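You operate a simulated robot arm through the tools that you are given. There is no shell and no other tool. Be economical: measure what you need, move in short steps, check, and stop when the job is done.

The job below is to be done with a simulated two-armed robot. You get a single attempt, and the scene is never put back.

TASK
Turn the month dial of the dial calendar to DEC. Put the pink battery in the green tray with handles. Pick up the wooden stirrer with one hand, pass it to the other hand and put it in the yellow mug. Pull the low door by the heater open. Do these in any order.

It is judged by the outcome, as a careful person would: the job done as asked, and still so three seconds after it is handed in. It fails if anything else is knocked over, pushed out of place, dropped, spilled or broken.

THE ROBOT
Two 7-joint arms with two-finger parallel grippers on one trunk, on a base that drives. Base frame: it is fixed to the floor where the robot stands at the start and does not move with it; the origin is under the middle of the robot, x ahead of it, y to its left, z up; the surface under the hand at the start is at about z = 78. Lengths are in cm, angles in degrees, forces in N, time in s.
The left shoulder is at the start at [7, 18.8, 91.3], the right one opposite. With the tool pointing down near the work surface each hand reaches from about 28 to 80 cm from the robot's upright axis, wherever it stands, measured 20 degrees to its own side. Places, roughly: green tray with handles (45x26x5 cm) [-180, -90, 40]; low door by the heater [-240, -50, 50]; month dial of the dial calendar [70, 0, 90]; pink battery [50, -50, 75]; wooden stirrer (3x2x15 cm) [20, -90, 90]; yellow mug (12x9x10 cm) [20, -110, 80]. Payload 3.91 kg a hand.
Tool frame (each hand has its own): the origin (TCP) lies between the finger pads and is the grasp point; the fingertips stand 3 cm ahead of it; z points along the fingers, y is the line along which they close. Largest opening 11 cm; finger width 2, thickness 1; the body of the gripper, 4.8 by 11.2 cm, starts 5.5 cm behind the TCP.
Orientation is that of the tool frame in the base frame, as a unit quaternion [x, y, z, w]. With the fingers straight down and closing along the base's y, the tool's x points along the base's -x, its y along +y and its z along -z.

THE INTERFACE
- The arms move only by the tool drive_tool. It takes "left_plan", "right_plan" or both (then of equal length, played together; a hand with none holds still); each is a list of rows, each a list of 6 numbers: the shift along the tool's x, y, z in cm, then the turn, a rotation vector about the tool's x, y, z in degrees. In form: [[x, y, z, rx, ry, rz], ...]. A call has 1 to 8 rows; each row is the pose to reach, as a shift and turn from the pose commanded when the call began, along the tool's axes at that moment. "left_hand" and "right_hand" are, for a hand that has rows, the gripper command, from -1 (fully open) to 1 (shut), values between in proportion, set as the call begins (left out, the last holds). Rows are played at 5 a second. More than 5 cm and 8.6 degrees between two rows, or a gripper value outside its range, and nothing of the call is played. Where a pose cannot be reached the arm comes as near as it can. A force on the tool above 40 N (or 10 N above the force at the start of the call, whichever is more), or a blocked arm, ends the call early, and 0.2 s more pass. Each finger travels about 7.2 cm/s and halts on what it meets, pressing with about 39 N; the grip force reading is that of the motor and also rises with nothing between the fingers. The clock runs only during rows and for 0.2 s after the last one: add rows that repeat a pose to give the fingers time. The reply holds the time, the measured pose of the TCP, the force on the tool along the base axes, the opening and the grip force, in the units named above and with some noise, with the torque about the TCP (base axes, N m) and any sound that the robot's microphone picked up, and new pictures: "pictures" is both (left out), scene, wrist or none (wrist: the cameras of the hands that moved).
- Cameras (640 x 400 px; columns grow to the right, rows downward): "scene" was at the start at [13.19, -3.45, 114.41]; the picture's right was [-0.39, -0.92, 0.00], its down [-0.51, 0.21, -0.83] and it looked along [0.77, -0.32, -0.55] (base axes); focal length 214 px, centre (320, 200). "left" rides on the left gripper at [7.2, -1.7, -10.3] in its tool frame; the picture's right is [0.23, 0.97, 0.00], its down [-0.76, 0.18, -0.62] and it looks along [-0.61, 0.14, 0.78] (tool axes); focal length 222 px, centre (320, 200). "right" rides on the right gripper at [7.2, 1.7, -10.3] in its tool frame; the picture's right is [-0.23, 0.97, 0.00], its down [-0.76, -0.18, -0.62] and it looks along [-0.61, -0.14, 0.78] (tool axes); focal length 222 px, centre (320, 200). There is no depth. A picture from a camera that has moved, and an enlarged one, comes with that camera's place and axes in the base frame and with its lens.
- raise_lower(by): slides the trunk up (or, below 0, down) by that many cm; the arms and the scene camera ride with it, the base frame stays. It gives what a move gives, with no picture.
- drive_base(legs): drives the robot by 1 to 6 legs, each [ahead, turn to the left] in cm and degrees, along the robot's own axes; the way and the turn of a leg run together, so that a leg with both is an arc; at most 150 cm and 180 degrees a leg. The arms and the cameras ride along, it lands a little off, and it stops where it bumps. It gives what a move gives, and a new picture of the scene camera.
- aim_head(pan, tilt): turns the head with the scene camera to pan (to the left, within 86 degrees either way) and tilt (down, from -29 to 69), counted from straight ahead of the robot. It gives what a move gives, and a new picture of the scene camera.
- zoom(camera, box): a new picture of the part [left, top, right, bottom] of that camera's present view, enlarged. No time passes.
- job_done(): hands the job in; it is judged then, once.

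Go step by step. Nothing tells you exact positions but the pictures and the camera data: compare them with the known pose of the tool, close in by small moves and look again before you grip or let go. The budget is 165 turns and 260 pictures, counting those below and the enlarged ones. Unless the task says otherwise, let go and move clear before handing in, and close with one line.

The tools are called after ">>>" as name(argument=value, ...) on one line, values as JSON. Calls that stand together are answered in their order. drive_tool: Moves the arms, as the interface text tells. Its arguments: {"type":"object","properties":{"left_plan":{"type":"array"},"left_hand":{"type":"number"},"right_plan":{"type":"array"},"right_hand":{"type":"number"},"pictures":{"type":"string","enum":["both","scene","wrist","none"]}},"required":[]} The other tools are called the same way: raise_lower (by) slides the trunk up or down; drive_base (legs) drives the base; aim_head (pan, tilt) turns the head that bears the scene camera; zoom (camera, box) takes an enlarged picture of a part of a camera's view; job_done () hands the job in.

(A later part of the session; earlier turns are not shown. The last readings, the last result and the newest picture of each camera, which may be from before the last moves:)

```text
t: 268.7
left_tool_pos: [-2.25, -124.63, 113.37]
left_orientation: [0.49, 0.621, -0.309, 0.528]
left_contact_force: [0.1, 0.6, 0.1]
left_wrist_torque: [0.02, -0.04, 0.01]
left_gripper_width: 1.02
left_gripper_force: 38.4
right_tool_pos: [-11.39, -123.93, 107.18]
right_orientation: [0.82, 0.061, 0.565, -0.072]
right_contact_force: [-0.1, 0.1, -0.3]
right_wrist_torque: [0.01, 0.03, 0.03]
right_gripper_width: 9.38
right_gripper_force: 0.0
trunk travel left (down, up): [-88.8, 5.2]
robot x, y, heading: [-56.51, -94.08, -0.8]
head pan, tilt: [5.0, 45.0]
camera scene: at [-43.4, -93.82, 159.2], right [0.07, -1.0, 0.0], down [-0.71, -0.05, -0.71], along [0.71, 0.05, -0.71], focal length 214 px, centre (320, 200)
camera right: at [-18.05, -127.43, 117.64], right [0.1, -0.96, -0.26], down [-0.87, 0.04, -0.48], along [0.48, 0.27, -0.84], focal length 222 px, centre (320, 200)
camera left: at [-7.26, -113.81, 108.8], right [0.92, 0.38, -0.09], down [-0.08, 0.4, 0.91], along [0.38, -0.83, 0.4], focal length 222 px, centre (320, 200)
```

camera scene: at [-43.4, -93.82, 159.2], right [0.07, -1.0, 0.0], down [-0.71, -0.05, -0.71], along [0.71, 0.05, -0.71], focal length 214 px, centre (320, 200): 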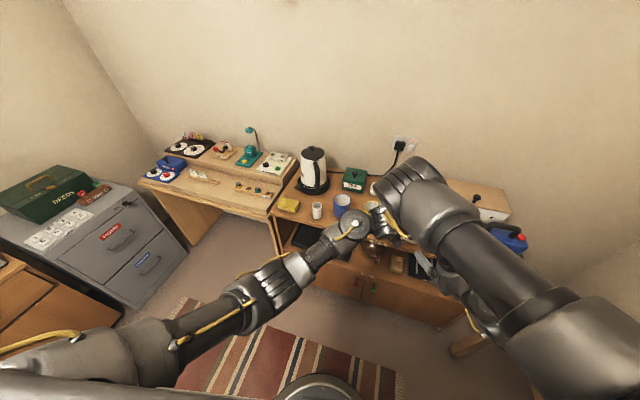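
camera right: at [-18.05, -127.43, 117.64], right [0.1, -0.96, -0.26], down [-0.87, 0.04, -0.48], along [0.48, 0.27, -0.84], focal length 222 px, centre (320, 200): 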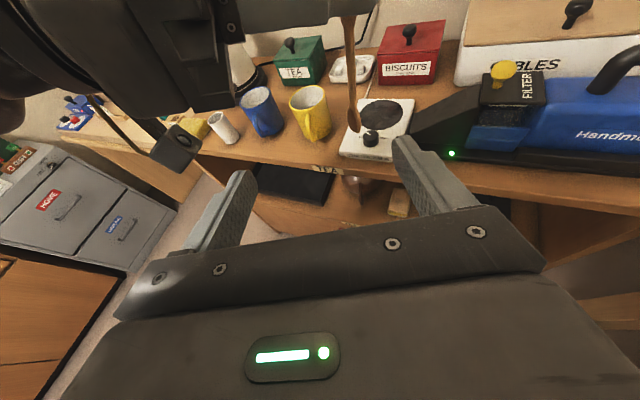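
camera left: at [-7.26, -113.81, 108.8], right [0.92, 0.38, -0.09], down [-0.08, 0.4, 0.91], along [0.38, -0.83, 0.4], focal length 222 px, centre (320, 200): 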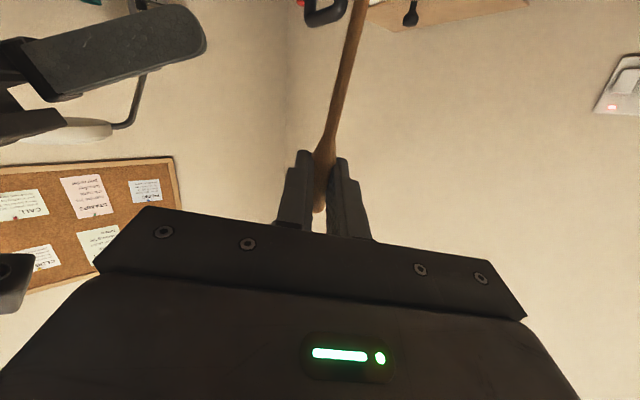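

The stirrer hangs right in front of the open right fingers, centred. Moving it back between them.

>>> drive_tool(left_plan=[[-0.1, -1.9, -0.7, 0, 0, 0], [-0.2, -3.7, -1.4, 0, 0, 0], [-0.2, -5.6, -2.1, 0, 0, 0], [-0.3, -7.5, -2.8, 0, 0, 0]], pictures="none")

>>> zoom(camera="right", box=[0, 0, 640, 400])

>>> zoom(camera="left", box=[0, 0, 640, 400])

```text
t: 269.9
left_tool_pos: [-7.09, -122.7, 114.6]
left_orientation: [0.493, 0.615, -0.283, 0.546]
left_contact_force: [0.9, 0.1, -0.6]
left_wrist_torque: [0.0, -0.01, -0.01]
left_gripper_width: 1.02
left_gripper_force: 39.4
right_tool_pos: [-11.34, -123.77, 107.41]
right_orientation: [0.82, 0.062, 0.565, -0.07]
right_contact_force: [0.0, 0.0, -0.4]
right_wrist_torque: [-0.03, -0.02, -0.03]
right_gripper_width: 9.36
right_gripper_force: 0.0
trunk travel left (down, up): [-88.8, 5.2]
robot x, y, heading: [-56.56, -93.85, -0.9]
head pan, tilt: [5.0, 45.0]
stopped in row 4 (left hand): the arm was blocked; the commanded pose is now the measured one
```

```text
1.00 times, centred on (320, 200) of right (not enlarged: the box is as wide or as high as the picture)
camera zoom: at [-18.0, -127.23, 117.7], right [0.1, -0.96, -0.26], down [-0.87, 0.04, -0.48], along [0.48, 0.27, -0.84], focal length 222 px, centre (320, 200)
```

zoom: 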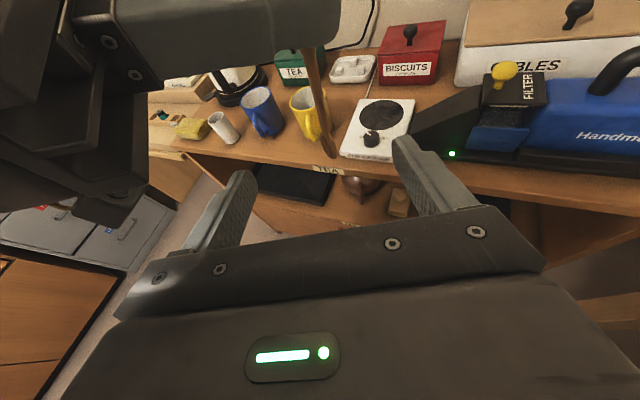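

```text
1.00 times, centred on (320, 200) of left (not enlarged: the box is as wide or as high as the picture)
camera zoom: at [-12.18, -112.08, 109.99], right [0.91, 0.41, -0.03], down [-0.14, 0.39, 0.91], along [0.38, -0.83, 0.41], focal length 222 px, centre (320, 200)
```

zoom: 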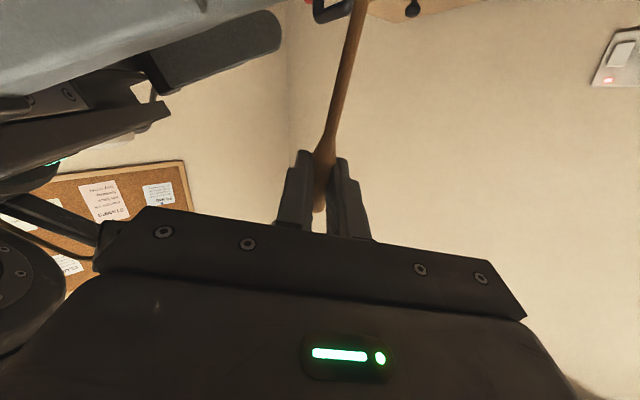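

The left arm is blocked 4 cm short. I'll lower the left hand 2.5 cm and advance the right hand forward onto the stirrer instead.

>>> drive_tool(left_plan=[[1.2, -0.2, 0.3, 0, 0, 0], [2.4, -0.5, 0.6, 0, 0, 0], [2.4, -0.5, 0.6, 0, 0, 0]], right_plan=[[0, 0, 0, 0, 0, 0], [0.7, 0, 1.9, 0, 0, 0], [1.4, 0, 3.8, 0, 0, 0]], pictures="wrist")

```text
t: 270.7
left_tool_pos: [-6.9, -122.53, 112.51]
left_orientation: [0.494, 0.613, -0.281, 0.549]
left_contact_force: [16.3, -0.5, 12.7]
left_wrist_torque: [0.48, 0.65, -0.51]
left_gripper_width: 0.98
left_gripper_force: 38.9
right_tool_pos: [-7.63, -123.99, 106.88]
right_orientation: [0.821, 0.062, 0.563, -0.071]
right_contact_force: [-15.5, 1.1, -13.9]
right_wrist_torque: [-0.7, -1.38, 0.75]
right_gripper_width: 9.47
right_gripper_force: 1.6
right hand out of reach, approached as far as the arm can: row 2, 3
trunk travel left (down, up): [-88.8, 5.2]
robot x, y, heading: [-56.87, -94.08, -0.9]
head pan, tilt: [5.0, 45.0]
camera right: at [-14.29, -127.46, 117.41], right [0.1, -0.96, -0.26], down [-0.88, 0.04, -0.48], along [0.47, 0.27, -0.84], focal length 222 px, centre (320, 200)
camera left: at [-11.86, -111.96, 107.74], right [0.91, 0.41, -0.02], down [-0.15, 0.39, 0.91], along [0.38, -0.82, 0.42], focal length 222 px, centre (320, 200)
```

right: 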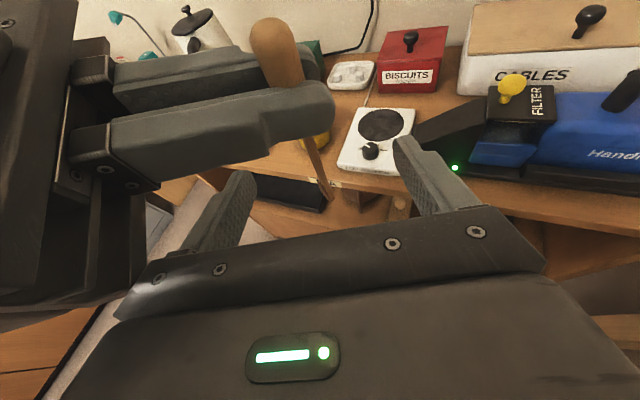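
left: 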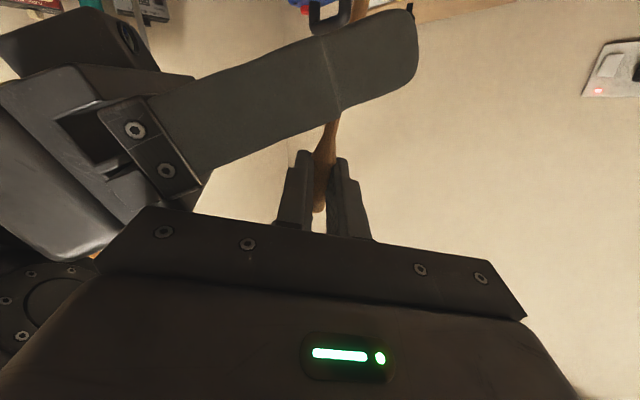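

The stirrer is between the right fingers. Closing the right gripper on it.

>>> drive_tool(right_plan=[[0, 0, 0, 0, 0, 0], [0, 0, 0, 0, 0, 0], [0, 0, 0, 0, 0, 0], [0, 0, 0, 0, 0, 0], [0, 0, 0, 0, 0, 0]], right_hand=1, pictures="wrist")

>>> zoom(camera="left", box=[0, 0, 640, 400])

```text
t: 271.9
left_tool_pos: [-7.01, -122.71, 112.11]
left_orientation: [0.495, 0.614, -0.279, 0.548]
left_contact_force: [4.4, -11.8, 2.1]
left_wrist_torque: [-0.84, -0.29, -0.13]
left_gripper_width: 0.99
left_gripper_force: 39.4
right_tool_pos: [-7.69, -123.99, 107.06]
right_orientation: [0.82, 0.062, 0.565, -0.072]
right_contact_force: [-4.1, 11.9, -2.5]
right_wrist_torque: [0.15, 0.07, 0.29]
right_gripper_width: 0.21
right_gripper_force: 38.9
trunk travel left (down, up): [-88.8, 5.2]
robot x, y, heading: [-56.38, -94.04, -0.9]
head pan, tilt: [5.0, 45.0]
camera right: at [-14.27, -127.44, 117.5], right [0.1, -0.96, -0.26], down [-0.87, 0.04, -0.48], along [0.48, 0.27, -0.84], focal length 222 px, centre (320, 200)
```

right: 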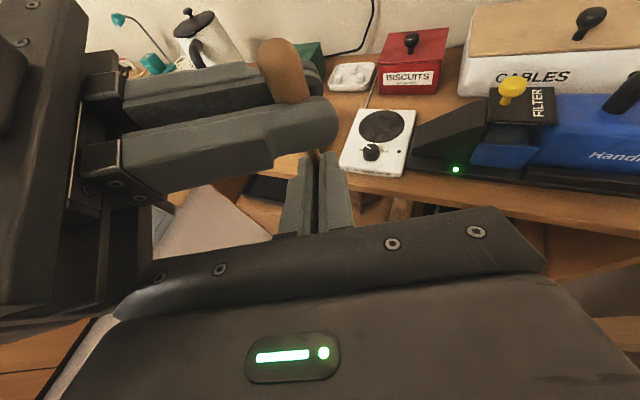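

```text
1.00 times, centred on (320, 200) of left (not enlarged: the box is as wide or as high as the picture)
camera zoom: at [-12.08, -111.94, 107.5], right [0.91, 0.41, -0.02], down [-0.15, 0.38, 0.91], along [0.38, -0.83, 0.41], focal length 222 px, centre (320, 200)
```

zoom: 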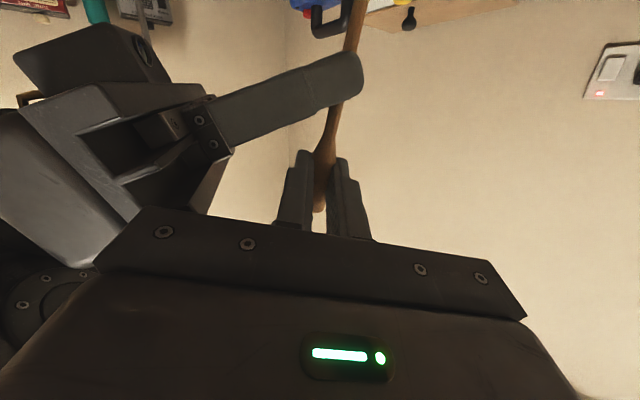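

The right gripper closed to 0.2 cm, so the stirrer isn't properly between the pads; it seems just beyond the tips. Reopening to look.

>>> drive_tool(right_plan=[[0, 0, 0, 0, 0, 0], [0, 0, 0, 0, 0, 0], [0, 0, 0, 0, 0, 0]], right_hand=0, pictures="none")

>>> zoom(camera="right", box=[200, 80, 440, 240])

>>> zoom(camera="left", box=[160, 0, 480, 220])

```text
t: 272.7
left_tool_pos: [-7.17, -122.63, 111.92]
left_orientation: [0.497, 0.615, -0.279, 0.545]
left_contact_force: [-1.1, 0.1, -0.5]
left_wrist_torque: [0.02, -0.01, 0.01]
left_gripper_width: 1.01
left_gripper_force: 38.8
right_tool_pos: [-7.55, -123.99, 107.03]
right_orientation: [0.82, 0.062, 0.565, -0.071]
right_contact_force: [-0.1, -0.3, 0.3]
right_wrist_torque: [0.03, -0.01, 0.0]
right_gripper_width: 5.51
right_gripper_force: 0.2
trunk travel left (down, up): [-88.8, 5.2]
robot x, y, heading: [-56.44, -93.76, -1.2]
head pan, tilt: [5.0, 45.0]
```

```text
2.50 times, centred on (320, 160) of right
camera zoom: at [-14.26, -127.49, 117.54], right [0.1, -0.96, -0.26], down [-0.87, 0.04, -0.48], along [0.48, 0.27, -0.84], focal length 555 px, centre (320, 300)
```

zoom: 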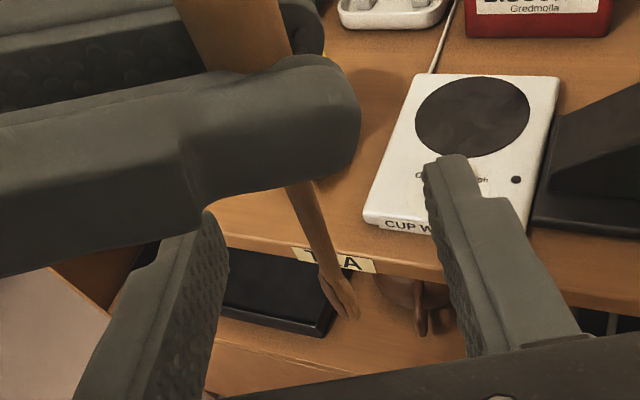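

```text
1.82 times, centred on (320, 110) of left
camera zoom: at [-12.1, -111.87, 107.37], right [0.91, 0.41, -0.02], down [-0.15, 0.38, 0.91], along [0.38, -0.83, 0.41], focal length 404 px, centre (320, 364)
```

zoom: 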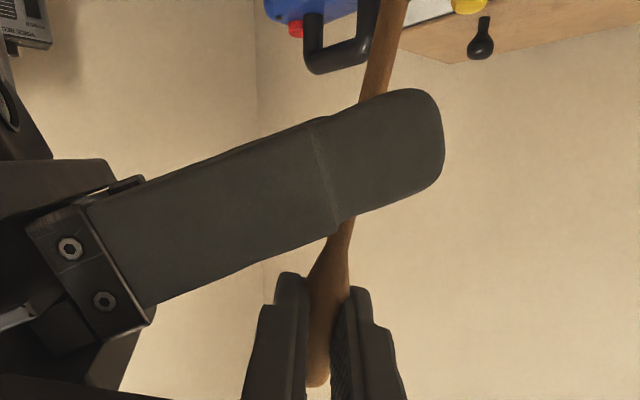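

The stirrer does pass between the fingers, but very near the tips. I'll narrow the opening, advance the right hand 2 cm, and close again.

>>> drive_tool(right_plan=[[0, 0, 0, 0, 0, 0], [0, 0, 0, 0, 0, 0], [0.35, 0, 0.95, 0, 0, 0], [0.7, 0, 1.9, 0, 0, 0]], right_hand=0.4, pictures="none")

>>> drive_tool(right_plan=[[0, 0, 0, 0, 0, 0], [0, 0, 0, 0, 0, 0], [0, 0, 0, 0, 0, 0]], right_hand=1, pictures="wrist")

>>> zoom(camera="left", box=[160, 0, 480, 220])

```text
t: 273.7
left_tool_pos: [-7.0, -122.53, 111.91]
left_orientation: [0.496, 0.615, -0.28, 0.545]
left_contact_force: [0.4, 0.8, -0.2]
left_wrist_torque: [-0.01, 0.01, 0.01]
left_gripper_width: 1.01
left_gripper_force: 39.0
right_tool_pos: [-5.7, -124.15, 106.8]
right_orientation: [0.82, 0.063, 0.565, -0.071]
right_contact_force: [0.5, -0.2, -0.4]
right_wrist_torque: [-0.03, -0.03, -0.01]
right_gripper_width: 3.31
right_gripper_force: 0.1
right hand out of reach, approached as far as the arm can: row 3, 4
trunk travel left (down, up): [-88.8, 5.2]
robot x, y, heading: [-56.76, -94.1, -0.8]
head pan, tilt: [5.0, 45.0]
```

```text
t: 274.5
left_tool_pos: [-7.16, -122.48, 111.92]
left_orientation: [0.496, 0.615, -0.28, 0.545]
left_contact_force: [5.2, -21.3, -1.4]
left_wrist_torque: [-0.91, -0.28, -0.23]
left_gripper_width: 1.02
left_gripper_force: 39.4
right_tool_pos: [-5.66, -124.1, 106.79]
right_orientation: [0.819, 0.063, 0.566, -0.073]
right_contact_force: [-6.5, 21.0, 1.1]
right_wrist_torque: [-0.18, 0.06, 0.0]
right_gripper_width: 0.47
right_gripper_force: 39.6
trunk travel left (down, up): [-88.8, 5.2]
robot x, y, heading: [-56.53, -93.95, -0.8]
head pan, tilt: [5.0, 45.0]
camera right: at [-12.41, -127.57, 117.08], right [0.1, -0.96, -0.26], down [-0.87, 0.04, -0.49], along [0.48, 0.27, -0.83], focal length 222 px, centre (320, 200)
```

right: 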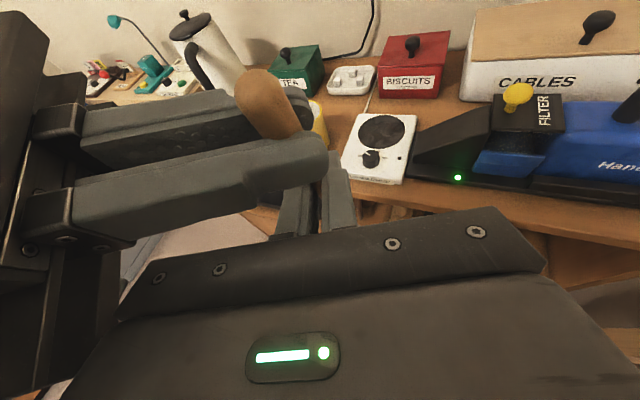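

```text
1.82 times, centred on (320, 110) of left
camera zoom: at [-12.17, -111.87, 107.3], right [0.91, 0.41, -0.02], down [-0.15, 0.38, 0.91], along [0.38, -0.83, 0.41], focal length 404 px, centre (320, 364)
```

zoom: 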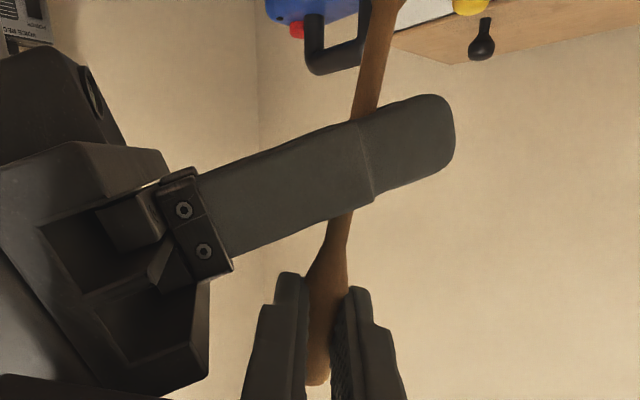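

Now it's properly gripped (0.47 cm, stirrer well inside the pads). Releasing with the left hand.

>>> drive_tool(left_plan=[[0, 0, 0, 0, 0, 0], [0, 0, 0, 0, 0, 0], [0, 0, 0, 0, 0, 0]], left_hand=0.3, pictures="wrist")

>>> zoom(camera="right", box=[160, 40, 480, 240])

```text
t: 275.3
left_tool_pos: [-6.99, -122.48, 111.88]
left_orientation: [0.495, 0.615, -0.281, 0.545]
left_contact_force: [10.8, 10.5, 11.4]
left_wrist_torque: [0.3, 0.33, -0.65]
left_gripper_width: 3.07
left_gripper_force: 0.1
right_tool_pos: [-5.72, -124.16, 106.68]
right_orientation: [0.82, 0.062, 0.565, -0.071]
right_contact_force: [-11.3, -11.0, -11.2]
right_wrist_torque: [0.08, -1.01, 0.98]
right_gripper_width: 0.44
right_gripper_force: 39.1
trunk travel left (down, up): [-88.8, 5.2]
robot x, y, heading: [-56.49, -94.0, -0.9]
head pan, tilt: [5.0, 45.0]
camera left: at [-12.08, -111.81, 107.31], right [0.91, 0.41, -0.03], down [-0.15, 0.38, 0.91], along [0.39, -0.83, 0.41], focal length 222 px, centre (320, 200)
```

left: 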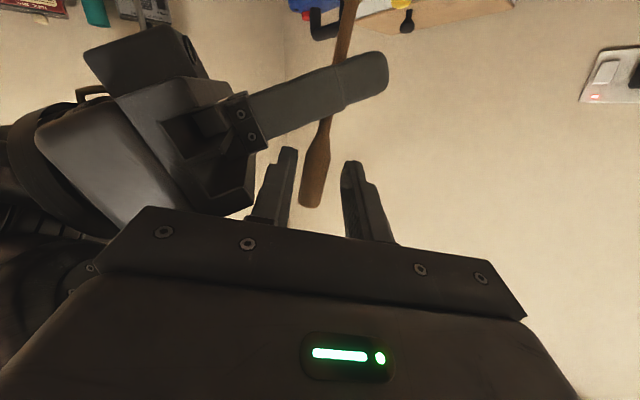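

```text
2.00 times, centred on (320, 140) of right
camera zoom: at [-12.44, -127.66, 117.07], right [0.1, -0.96, -0.26], down [-0.87, 0.04, -0.48], along [0.48, 0.27, -0.84], focal length 444 px, centre (320, 320)
```

zoom: 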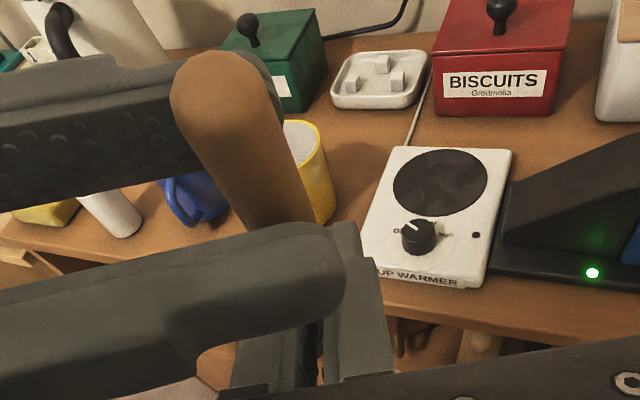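

The right hand holds it. Withdrawing the left hand: up slightly, then straight back.

>>> drive_tool(left_plan=[[-0.8, 0, -0.5, 0, 0, 0], [-1, 0, -3, 0, 0, 0], [-1, 0, -6, 0, 0, 0], [-1, 0, -9, 0, 0, 0], [-1, 0, -13, 0, 0, 0], [-1, 0, -17, 0, 0, 0]], pictures="both")

>>> zoom(camera="right", box=[160, 40, 480, 240])

```text
t: 276.7
left_tool_pos: [-14.46, -107.9, 117.33]
left_orientation: [0.494, 0.613, -0.287, 0.546]
left_contact_force: [1.0, -0.5, 0.4]
left_wrist_torque: [0.02, -0.03, 0.02]
left_gripper_width: 3.83
left_gripper_force: 0.0
right_tool_pos: [-5.74, -123.89, 106.81]
right_orientation: [0.82, 0.062, 0.565, -0.07]
right_contact_force: [-0.9, 0.1, -0.6]
right_wrist_torque: [-0.02, 0.02, 0.0]
right_gripper_width: 0.46
right_gripper_force: 38.9
trunk travel left (down, up): [-88.8, 5.2]
robot x, y, heading: [-56.25, -94.3, -1.0]
head pan, tilt: [5.0, 45.0]
camera scene: at [-43.42, -93.21, 159.21], right [0.07, -1.0, 0.0], down [-0.71, -0.05, -0.71], along [0.71, 0.05, -0.71], focal length 214 px, centre (320, 200)
camera left: at [-19.32, -97.12, 112.59], right [0.91, 0.4, -0.03], down [-0.14, 0.39, 0.91], along [0.38, -0.83, 0.42], focal length 222 px, centre (320, 200)
```

scene: 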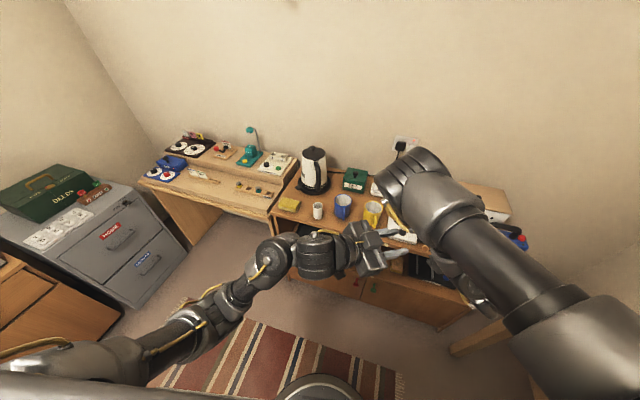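
left: 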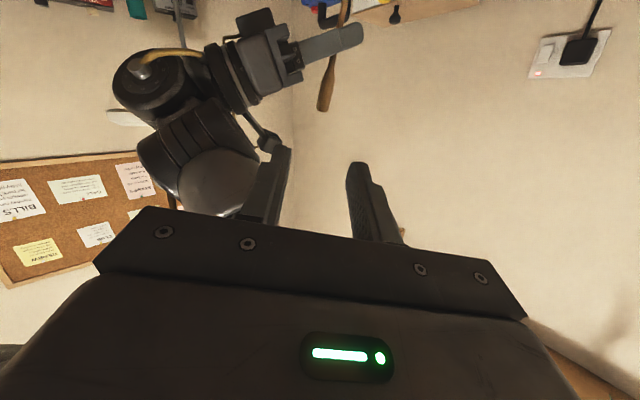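

```text
2.00 times, centred on (320, 140) of right
camera zoom: at [-12.43, -127.4, 117.17], right [0.1, -0.96, -0.26], down [-0.87, 0.04, -0.49], along [0.48, 0.27, -0.84], focal length 444 px, centre (320, 320)
```

zoom: 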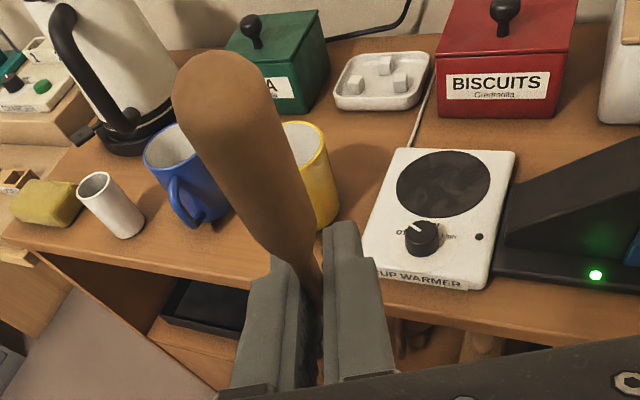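

Handover done: the right hand holds the stirrer, paddle up, with its bottom near (-2.4, -123, 99.7). I'll pull the left hand back, then turn left 7.8° and drive so the stirrer is over the yellow mug.

>>> drive_tool(left_plan=[[0, 0, -3, 0, 0, 0], [0, 0, -6, 0, 0, 0], [0, 0, -9, 0, 0, 0]], pictures="none")

>>> drive_base(legs=[[0, 7.8], [18, 0]])

>>> zoom(camera="right", box=[160, 0, 480, 240])

>>> aim_head(pan=-5, tilt=52)

```text
t: 277.5
left_tool_pos: [-18.03, -100.35, 119.32]
left_orientation: [0.494, 0.613, -0.287, 0.545]
left_contact_force: [0.2, -0.5, 0.5]
left_wrist_torque: [0.01, 0.03, 0.0]
left_gripper_width: 3.86
left_gripper_force: 0.0
right_tool_pos: [-5.77, -124.08, 106.74]
right_orientation: [0.819, 0.062, 0.565, -0.071]
right_contact_force: [0.4, -0.9, -0.8]
right_wrist_torque: [-0.02, 0.02, -0.01]
right_gripper_width: 0.48
right_gripper_force: 38.4
trunk travel left (down, up): [-88.8, 5.2]
robot x, y, heading: [-56.54, -94.13, -1.0]
head pan, tilt: [5.0, 45.0]
```

```text
t: 279.6
left_tool_pos: [0.11, -93.41, 119.44]
left_orientation: [0.454, 0.644, -0.25, 0.563]
left_contact_force: [0.0, 0.2, 0.6]
left_wrist_torque: [-0.02, 0.0, 0.02]
left_gripper_width: 3.83
left_gripper_force: 0.0
right_tool_pos: [15.44, -115.22, 106.75]
right_orientation: [0.813, 0.114, 0.561, -0.107]
right_contact_force: [-0.5, 0.0, -0.2]
right_wrist_torque: [-0.03, 0.02, 0.02]
right_gripper_width: 0.45
right_gripper_force: 39.3
trunk travel left (down, up): [-88.8, 5.2]
robot x, y, heading: [-38.52, -91.75, 6.5]
head pan, tilt: [5.0, 45.0]
camera scene: at [-26.01, -89.81, 159.24], right [0.2, -0.98, 0.0], down [-0.69, -0.14, -0.71], along [0.69, 0.14, -0.71], focal length 214 px, centre (320, 200)
```

scene: 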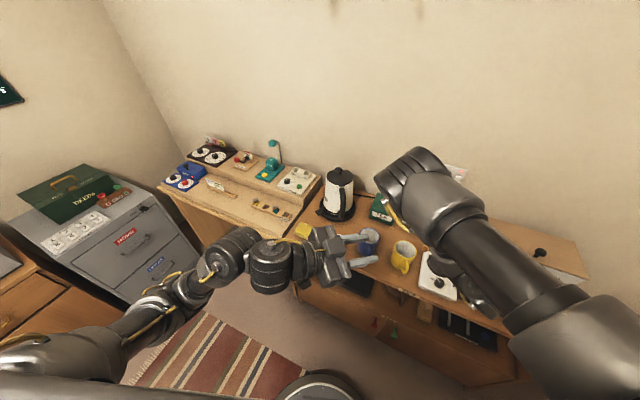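

```text
1.67 times, centred on (320, 120) of right
camera zoom: at [9.19, -119.61, 117.18], right [0.22, -0.94, -0.26], down [-0.87, -0.07, -0.49], along [0.44, 0.33, -0.83], focal length 370 px, centre (320, 333)
```

zoom: 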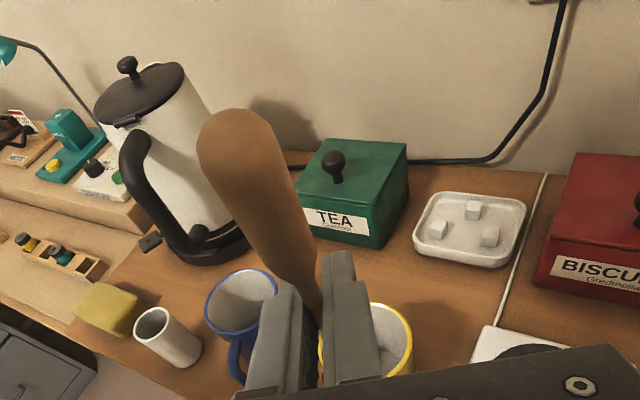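

```text
t: 280.3
left_tool_pos: [0.37, -93.23, 119.3]
left_orientation: [0.454, 0.644, -0.25, 0.562]
left_contact_force: [0.1, 0.0, 0.5]
left_wrist_torque: [0.04, -0.05, 0.01]
left_gripper_width: 3.87
left_gripper_force: 0.0
right_tool_pos: [15.66, -115.26, 106.62]
right_orientation: [0.814, 0.116, 0.559, -0.109]
right_contact_force: [-0.6, 0.8, 0.0]
right_wrist_torque: [-0.01, -0.04, 0.0]
right_gripper_width: 0.45
right_gripper_force: 39.6
trunk travel left (down, up): [-88.8, 5.2]
robot x, y, heading: [-38.46, -91.8, 6.6]
head pan, tilt: [-5.0, 52.0]
camera scene: at [-26.07, -91.1, 158.24], right [0.03, -1.0, 0.0], down [-0.79, -0.02, -0.62], along [0.61, 0.02, -0.79], focal length 214 px, centre (320, 200)
```

scene: 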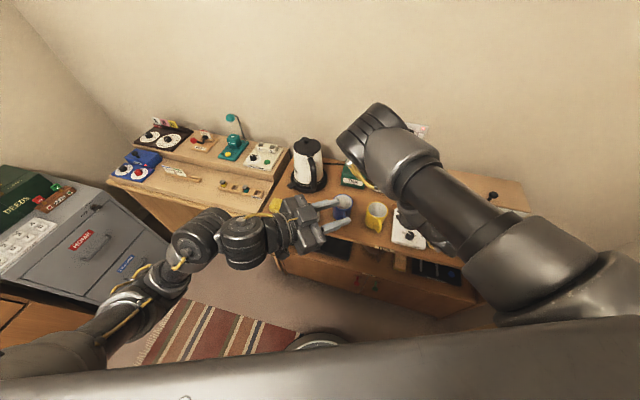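

The mug is at (23, -112.9), consistent. Driving 4.6 cm more with a slight left turn, then checking from the left camera.

>>> drive_base(legs=[[4.6, 0.8]])

>>> zoom(camera="left", box=[0, 0, 640, 400])

>>> zoom(camera="scene", box=[290, 150, 450, 250])

>>> zoom(camera="right", box=[160, 40, 480, 240])

```text
t: 281.2
left_tool_pos: [3.79, -92.38, 119.83]
left_orientation: [0.452, 0.645, -0.244, 0.567]
left_contact_force: [-0.2, -0.6, 0.8]
left_wrist_torque: [0.02, -0.01, 0.1]
left_gripper_width: 3.85
left_gripper_force: 0.0
right_tool_pos: [19.52, -113.99, 107.17]
right_orientation: [0.81, 0.12, 0.562, -0.111]
right_contact_force: [-0.1, 0.0, -0.1]
right_wrist_torque: [-0.01, 0.01, -0.03]
right_gripper_width: 0.45
right_gripper_force: 39.3
trunk travel left (down, up): [-88.8, 5.2]
robot x, y, heading: [-34.14, -91.12, 7.4]
head pan, tilt: [-5.0, 52.0]
camera scene: at [-22.98, -90.65, 158.37], right [0.04, -1.0, 0.0], down [-0.78, -0.03, -0.62], along [0.62, 0.03, -0.78], focal length 214 px, centre (320, 200)
```

scene: 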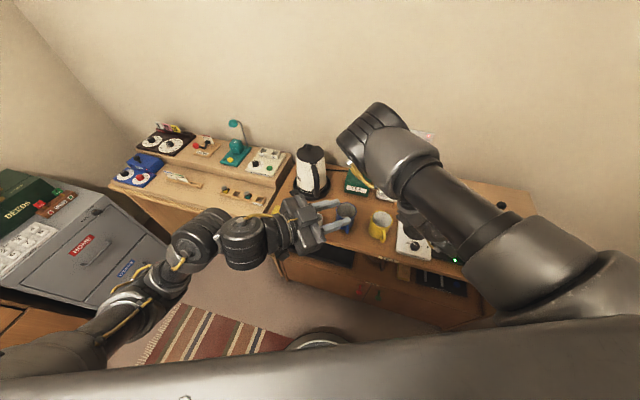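

```text
1.00 times, centred on (320, 200) of left (not enlarged: the box is as wide or as high as the picture)
camera zoom: at [-2.61, -82.52, 114.99], right [0.85, 0.53, -0.02], down [-0.2, 0.37, 0.91], along [0.49, -0.76, 0.42], focal length 222 px, centre (320, 200)
```

zoom: 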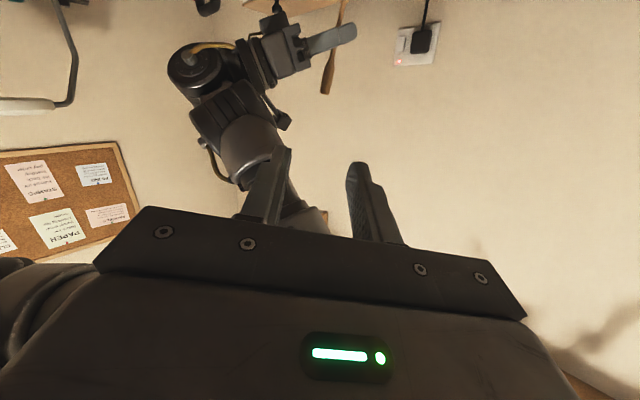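

```text
4.00 times, centred on (370, 200) of scene
camera zoom: at [-22.98, -90.65, 158.37], right [0.04, -1.0, 0.0], down [-0.78, -0.03, -0.62], along [0.62, 0.03, -0.78], focal length 858 px, centre (120, 200)
```

zoom: 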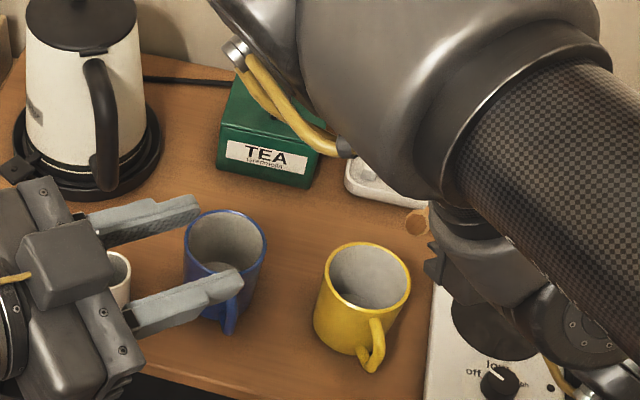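

```text
2.00 times, centred on (320, 140) of right
camera zoom: at [13.28, -118.5, 117.56], right [0.24, -0.94, -0.26], down [-0.87, -0.08, -0.49], along [0.44, 0.34, -0.83], focal length 444 px, centre (320, 320)
```

zoom: 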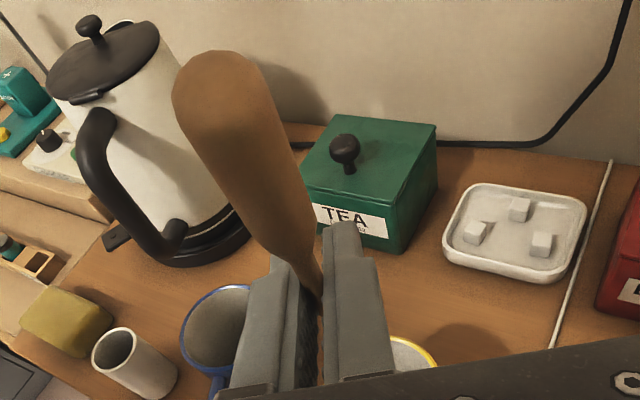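

The stirrer's lower end shows near (22, -114, 100), about 1–1.5 cm off the mug centre. A small left turn corrects it, then I'll lower partway.

>>> drive_base(legs=[[0.4, 1.5]])

>>> raise_lower(by=-7.5)

>>> zoom(camera="scene", box=[290, 150, 450, 250])

>>> zoom(camera="right", box=[160, 40, 480, 240])

```text
t: 282.0
left_tool_pos: [4.97, -91.28, 119.38]
left_orientation: [0.44, 0.653, -0.238, 0.568]
left_contact_force: [-0.1, 0.6, 0.4]
left_wrist_torque: [-0.02, 0.0, 0.02]
left_gripper_width: 3.84
left_gripper_force: 0.1
right_tool_pos: [21.14, -112.57, 106.71]
right_orientation: [0.811, 0.131, 0.557, -0.119]
right_contact_force: [-0.3, 0.2, -0.2]
right_wrist_torque: [-0.04, -0.03, -0.02]
right_gripper_width: 0.48
right_gripper_force: 39.3
trunk travel left (down, up): [-88.8, 5.2]
robot x, y, heading: [-33.89, -91.26, 9.2]
head pan, tilt: [-5.0, 52.0]
camera scene: at [-21.4, -90.19, 158.26], right [0.07, -1.0, 0.0], down [-0.79, -0.05, -0.62], along [0.61, 0.04, -0.79], focal length 214 px, centre (320, 200)
```

scene: 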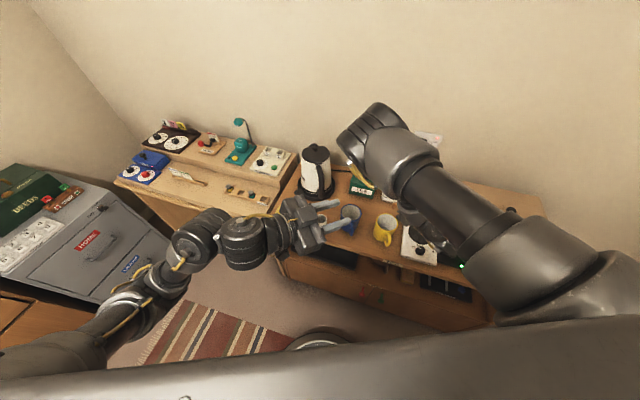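

```text
t: 283.1
left_tool_pos: [5.11, -91.06, 111.81]
left_orientation: [0.441, 0.652, -0.239, 0.568]
left_contact_force: [-0.4, -1.0, -0.5]
left_wrist_torque: [-0.02, 0.04, 0.01]
left_gripper_width: 3.85
left_gripper_force: 0.1
right_tool_pos: [21.33, -112.38, 99.25]
right_orientation: [0.811, 0.132, 0.557, -0.119]
right_contact_force: [-0.5, 0.4, -0.8]
right_wrist_torque: [-0.05, 0.0, 0.02]
right_gripper_width: 0.43
right_gripper_force: 39.0
trunk travel left (down, up): [-81.3, 12.7]
robot x, y, heading: [-34.12, -91.13, 8.9]
head pan, tilt: [-5.0, 52.0]
```

```text
4.00 times, centred on (370, 200) of scene
camera zoom: at [-21.34, -90.05, 150.76], right [0.07, -1.0, 0.0], down [-0.79, -0.05, -0.62], along [0.61, 0.04, -0.79], focal length 858 px, centre (120, 200)
```

zoom: 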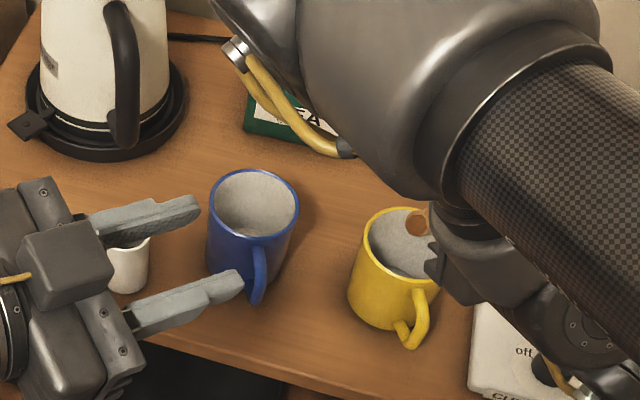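

```text
2.00 times, centred on (320, 140) of right
camera zoom: at [15.28, -116.99, 109.66], right [0.26, -0.93, -0.26], down [-0.87, -0.11, -0.49], along [0.42, 0.35, -0.84], focal length 444 px, centre (320, 320)
```

zoom: 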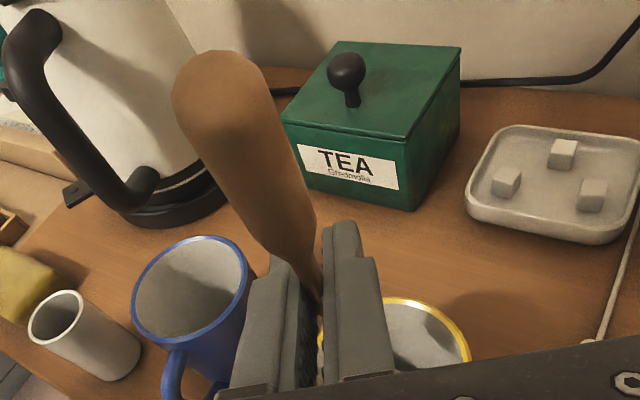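

The stirrer's lower end is at (23.2, -112.3), right over the mug centre (22.9, -111.9). Lowering further into the mug.

>>> raise_lower(by=-3.5)

>>> raise_lower(by=-3)

>>> zoom(camera="scene", box=[290, 130, 450, 230])

>>> zoom(camera="right", box=[160, 40, 480, 240])

```text
t: 283.9
left_tool_pos: [5.11, -91.05, 108.34]
left_orientation: [0.441, 0.652, -0.24, 0.568]
left_contact_force: [0.5, 0.5, 0.2]
left_wrist_torque: [-0.02, 0.01, -0.02]
left_gripper_width: 3.86
left_gripper_force: 0.0
right_tool_pos: [21.3, -112.46, 95.85]
right_orientation: [0.811, 0.132, 0.557, -0.119]
right_contact_force: [0.0, 0.1, 0.3]
right_wrist_torque: [0.0, 0.0, -0.01]
right_gripper_width: 0.45
right_gripper_force: 39.1
trunk travel left (down, up): [-77.8, 16.2]
robot x, y, heading: [-33.63, -91.24, 8.8]
head pan, tilt: [-5.0, 52.0]
```

```text
t: 284.7
left_tool_pos: [5.12, -91.11, 105.39]
left_orientation: [0.441, 0.653, -0.239, 0.568]
left_contact_force: [-0.8, -1.2, 0.1]
left_wrist_torque: [0.01, 0.0, 0.03]
left_gripper_width: 3.85
left_gripper_force: 0.0
right_tool_pos: [21.32, -112.42, 92.78]
right_orientation: [0.811, 0.132, 0.557, -0.119]
right_contact_force: [0.7, 0.0, -0.3]
right_wrist_torque: [0.03, -0.02, -0.01]
right_gripper_width: 0.45
right_gripper_force: 38.5
trunk travel left (down, up): [-74.8, 19.2]
robot x, y, heading: [-33.49, -91.17, 8.8]
head pan, tilt: [-5.0, 52.0]
```

```text
4.00 times, centred on (370, 180) of scene
camera zoom: at [-21.36, -90.03, 144.25], right [0.07, -1.0, 0.0], down [-0.79, -0.05, -0.62], along [0.61, 0.04, -0.79], focal length 858 px, centre (120, 280)
```

zoom: 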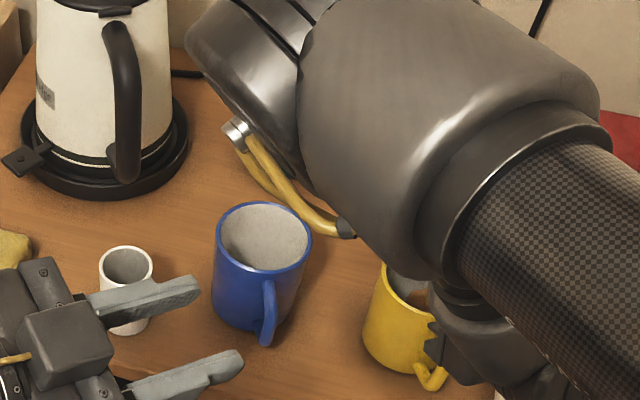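

```text
2.00 times, centred on (320, 140) of right
camera zoom: at [15.26, -116.97, 103.16], right [0.26, -0.93, -0.26], down [-0.87, -0.11, -0.49], along [0.42, 0.35, -0.84], focal length 444 px, centre (320, 320)
```

zoom: 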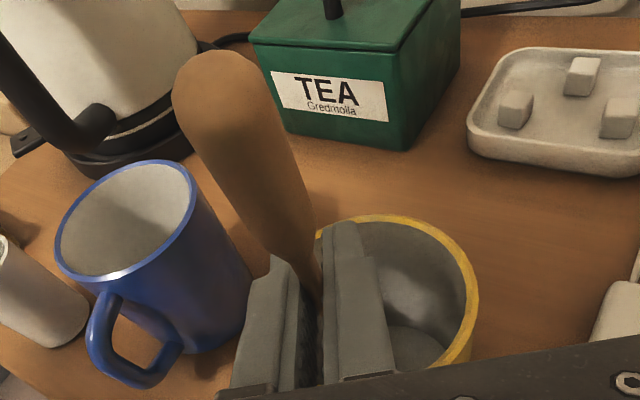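

The stirrer end is inside the mug with the fingers just above the rim. Releasing gently.

>>> raise_lower(by=-0.6)

>>> drive_tool(right_plan=[[0, 0, 0, 0, 0, 0], [0, 0, 0, 0, 0, 0], [0, 0, 0, 0, 0, 0]], right_hand=0.55, pictures="wrist")

>>> zoom(camera="right", box=[160, 40, 480, 240])

```text
t: 285.2
left_tool_pos: [5.19, -91.14, 104.82]
left_orientation: [0.441, 0.652, -0.24, 0.568]
left_contact_force: [0.0, 0.1, -0.8]
left_wrist_torque: [0.01, -0.01, 0.03]
left_gripper_width: 3.87
left_gripper_force: 0.0
right_tool_pos: [21.27, -112.4, 92.05]
right_orientation: [0.811, 0.132, 0.557, -0.119]
right_contact_force: [-0.5, 0.0, 0.3]
right_wrist_torque: [0.02, 0.0, 0.01]
right_gripper_width: 0.41
right_gripper_force: 39.8
trunk travel left (down, up): [-74.2, 19.8]
robot x, y, heading: [-33.59, -91.41, 8.5]
head pan, tilt: [-5.0, 52.0]
```

```text
t: 286.0
left_tool_pos: [5.14, -91.15, 104.75]
left_orientation: [0.441, 0.653, -0.239, 0.568]
left_contact_force: [0.2, 0.9, 0.8]
left_wrist_torque: [0.03, 0.0, 0.0]
left_gripper_width: 3.88
left_gripper_force: 0.1
right_tool_pos: [21.37, -112.5, 92.11]
right_orientation: [0.811, 0.132, 0.557, -0.119]
right_contact_force: [0.5, -0.2, -0.2]
right_wrist_torque: [0.0, 0.01, -0.02]
right_gripper_width: 2.49
right_gripper_force: 0.1
trunk travel left (down, up): [-74.2, 19.8]
robot x, y, heading: [-33.51, -91.5, 9.2]
head pan, tilt: [-5.0, 52.0]
camera right: at [15.3, -116.96, 102.55], right [0.26, -0.93, -0.26], down [-0.87, -0.11, -0.49], along [0.42, 0.35, -0.84], focal length 222 px, centre (320, 200)
```

right: 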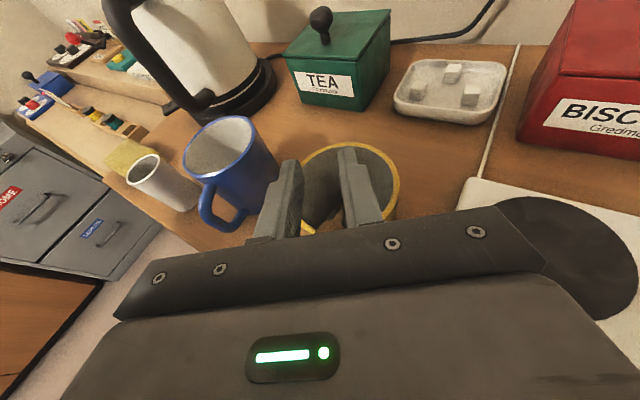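

```text
2.00 times, centred on (320, 140) of right
camera zoom: at [15.3, -116.96, 102.55], right [0.26, -0.93, -0.26], down [-0.87, -0.11, -0.49], along [0.42, 0.35, -0.84], focal length 444 px, centre (320, 320)
```

zoom: 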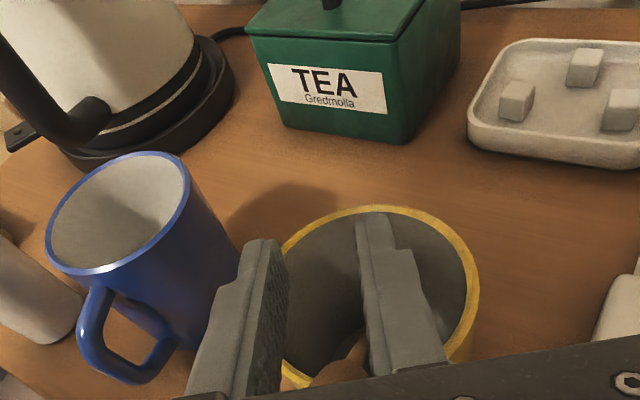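

The stirrer dropped into the mug. Opening a little wider and raising straight up.

>>> drive_tool(right_plan=[[0, 0, 0, 0, 0, 0], [0, 0, 0, 0, 0, 0]], right_hand=0.1, pictures="none")

>>> raise_lower(by=5)

>>> raise_lower(by=12)

>>> zoom(camera="right", box=[160, 0, 480, 240])

```text
t: 286.6
left_tool_pos: [5.23, -91.11, 104.78]
left_orientation: [0.441, 0.652, -0.239, 0.568]
left_contact_force: [-0.3, -0.1, 0.4]
left_wrist_torque: [-0.01, -0.01, -0.01]
left_gripper_width: 3.85
left_gripper_force: 0.0
right_tool_pos: [21.31, -112.35, 92.19]
right_orientation: [0.811, 0.131, 0.558, -0.119]
right_contact_force: [0.0, 0.3, -0.3]
right_wrist_torque: [0.01, 0.02, 0.01]
right_gripper_width: 4.94
right_gripper_force: 0.1
trunk travel left (down, up): [-74.2, 19.8]
robot x, y, heading: [-33.74, -91.51, 8.8]
head pan, tilt: [-5.0, 52.0]
```

```text
t: 287.5
left_tool_pos: [5.17, -91.05, 109.79]
left_orientation: [0.44, 0.653, -0.239, 0.568]
left_contact_force: [-0.5, 0.5, 0.6]
left_wrist_torque: [0.04, 0.0, 0.0]
left_gripper_width: 3.86
left_gripper_force: 0.0
right_tool_pos: [21.27, -112.47, 97.12]
right_orientation: [0.811, 0.132, 0.558, -0.119]
right_contact_force: [-0.8, 0.9, -0.6]
right_wrist_torque: [-0.02, 0.04, -0.01]
right_gripper_width: 4.94
right_gripper_force: 0.1
trunk travel left (down, up): [-79.2, 14.8]
robot x, y, heading: [-33.63, -91.86, 8.9]
head pan, tilt: [-5.0, 52.0]
```

```text
t: 289.0
left_tool_pos: [5.18, -91.16, 121.75]
left_orientation: [0.441, 0.652, -0.241, 0.567]
left_contact_force: [0.6, 0.2, 0.3]
left_wrist_torque: [0.03, 0.0, 0.0]
left_gripper_width: 3.83
left_gripper_force: 0.0
right_tool_pos: [21.38, -112.41, 109.11]
right_orientation: [0.812, 0.132, 0.557, -0.119]
right_contact_force: [-0.7, -0.1, 0.2]
right_wrist_torque: [0.0, -0.05, -0.01]
right_gripper_width: 4.94
right_gripper_force: 0.1
trunk travel left (down, up): [-91.2, 2.8]
robot x, y, heading: [-33.82, -91.33, 8.6]
head pan, tilt: [-5.0, 52.0]
```

```text
1.67 times, centred on (320, 120) of right
camera zoom: at [15.31, -116.96, 119.54], right [0.26, -0.93, -0.26], down [-0.87, -0.11, -0.49], along [0.42, 0.35, -0.84], focal length 370 px, centre (320, 333)
```

zoom: 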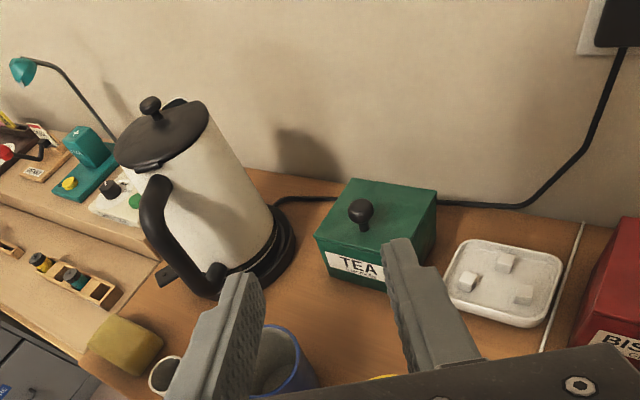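

Now backing away and looking at the mug, and then at the dial for a final check.

>>> drive_base(legs=[[-35, 0]])

>>> aim_head(pan=-5, tilt=38)

>>> zoom(camera="scene", box=[130, 100, 450, 300])

```text
t: 291.3
left_tool_pos: [-29.48, -96.48, 121.78]
left_orientation: [0.44, 0.653, -0.239, 0.568]
left_contact_force: [1.1, -0.8, -0.4]
left_wrist_torque: [0.02, 0.01, 0.02]
left_gripper_width: 3.84
left_gripper_force: 0.1
right_tool_pos: [-13.22, -117.71, 109.04]
right_orientation: [0.812, 0.132, 0.556, -0.119]
right_contact_force: [0.3, 0.3, -0.1]
right_wrist_torque: [0.0, -0.05, 0.01]
right_gripper_width: 4.97
right_gripper_force: 0.0
trunk travel left (down, up): [-91.2, 2.8]
robot x, y, heading: [-68.32, -96.92, 8.8]
head pan, tilt: [-5.0, 52.0]
camera scene: at [-55.82, -95.4, 160.63], right [0.07, -1.0, 0.0], down [-0.79, -0.05, -0.61], along [0.61, 0.04, -0.79], focal length 214 px, centre (320, 200)
```

scene: 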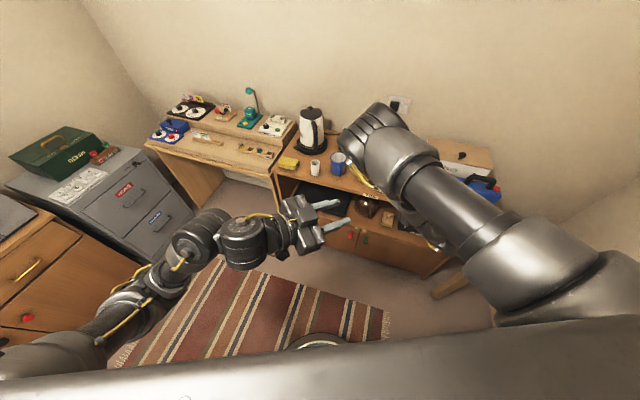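

```text
t: 292.1
left_tool_pos: [-29.6, -96.54, 121.82]
left_orientation: [0.441, 0.653, -0.239, 0.568]
left_contact_force: [0.2, -0.1, 0.1]
left_wrist_torque: [-0.01, 0.01, -0.02]
left_gripper_width: 3.86
left_gripper_force: 0.2
right_tool_pos: [-13.4, -117.79, 109.24]
right_orientation: [0.811, 0.133, 0.557, -0.12]
right_contact_force: [0.1, -1.1, 0.1]
right_wrist_torque: [0.02, 0.0, -0.03]
right_gripper_width: 4.95
right_gripper_force: 0.0
trunk travel left (down, up): [-91.2, 2.8]
robot x, y, heading: [-68.18, -96.31, 9.0]
head pan, tilt: [-5.0, 38.0]
camera scene: at [-54.96, -95.37, 162.64], right [0.07, -1.0, 0.0], down [-0.61, -0.04, -0.79], along [0.79, 0.05, -0.62], focal length 214 px, centre (320, 200)
```

scene: 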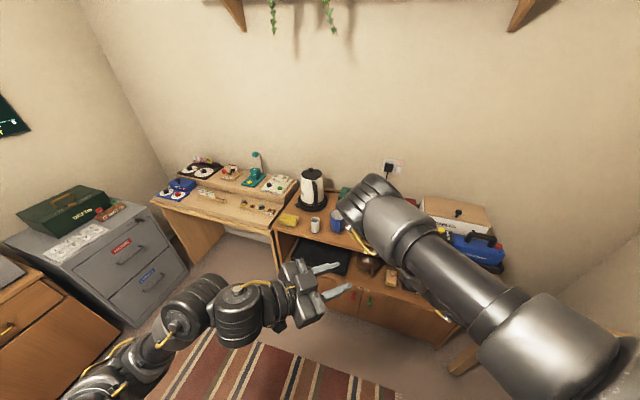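

```text
2.00 times, centred on (290, 200) of scene
camera zoom: at [-54.96, -95.37, 162.64], right [0.07, -1.0, 0.0], down [-0.61, -0.04, -0.79], along [0.79, 0.05, -0.62], focal length 429 px, centre (380, 200)
```

zoom: 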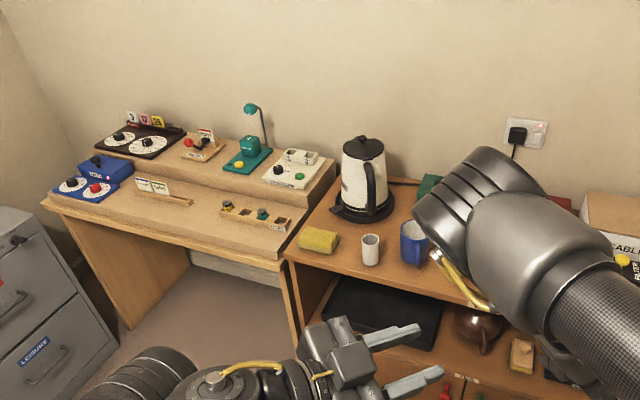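

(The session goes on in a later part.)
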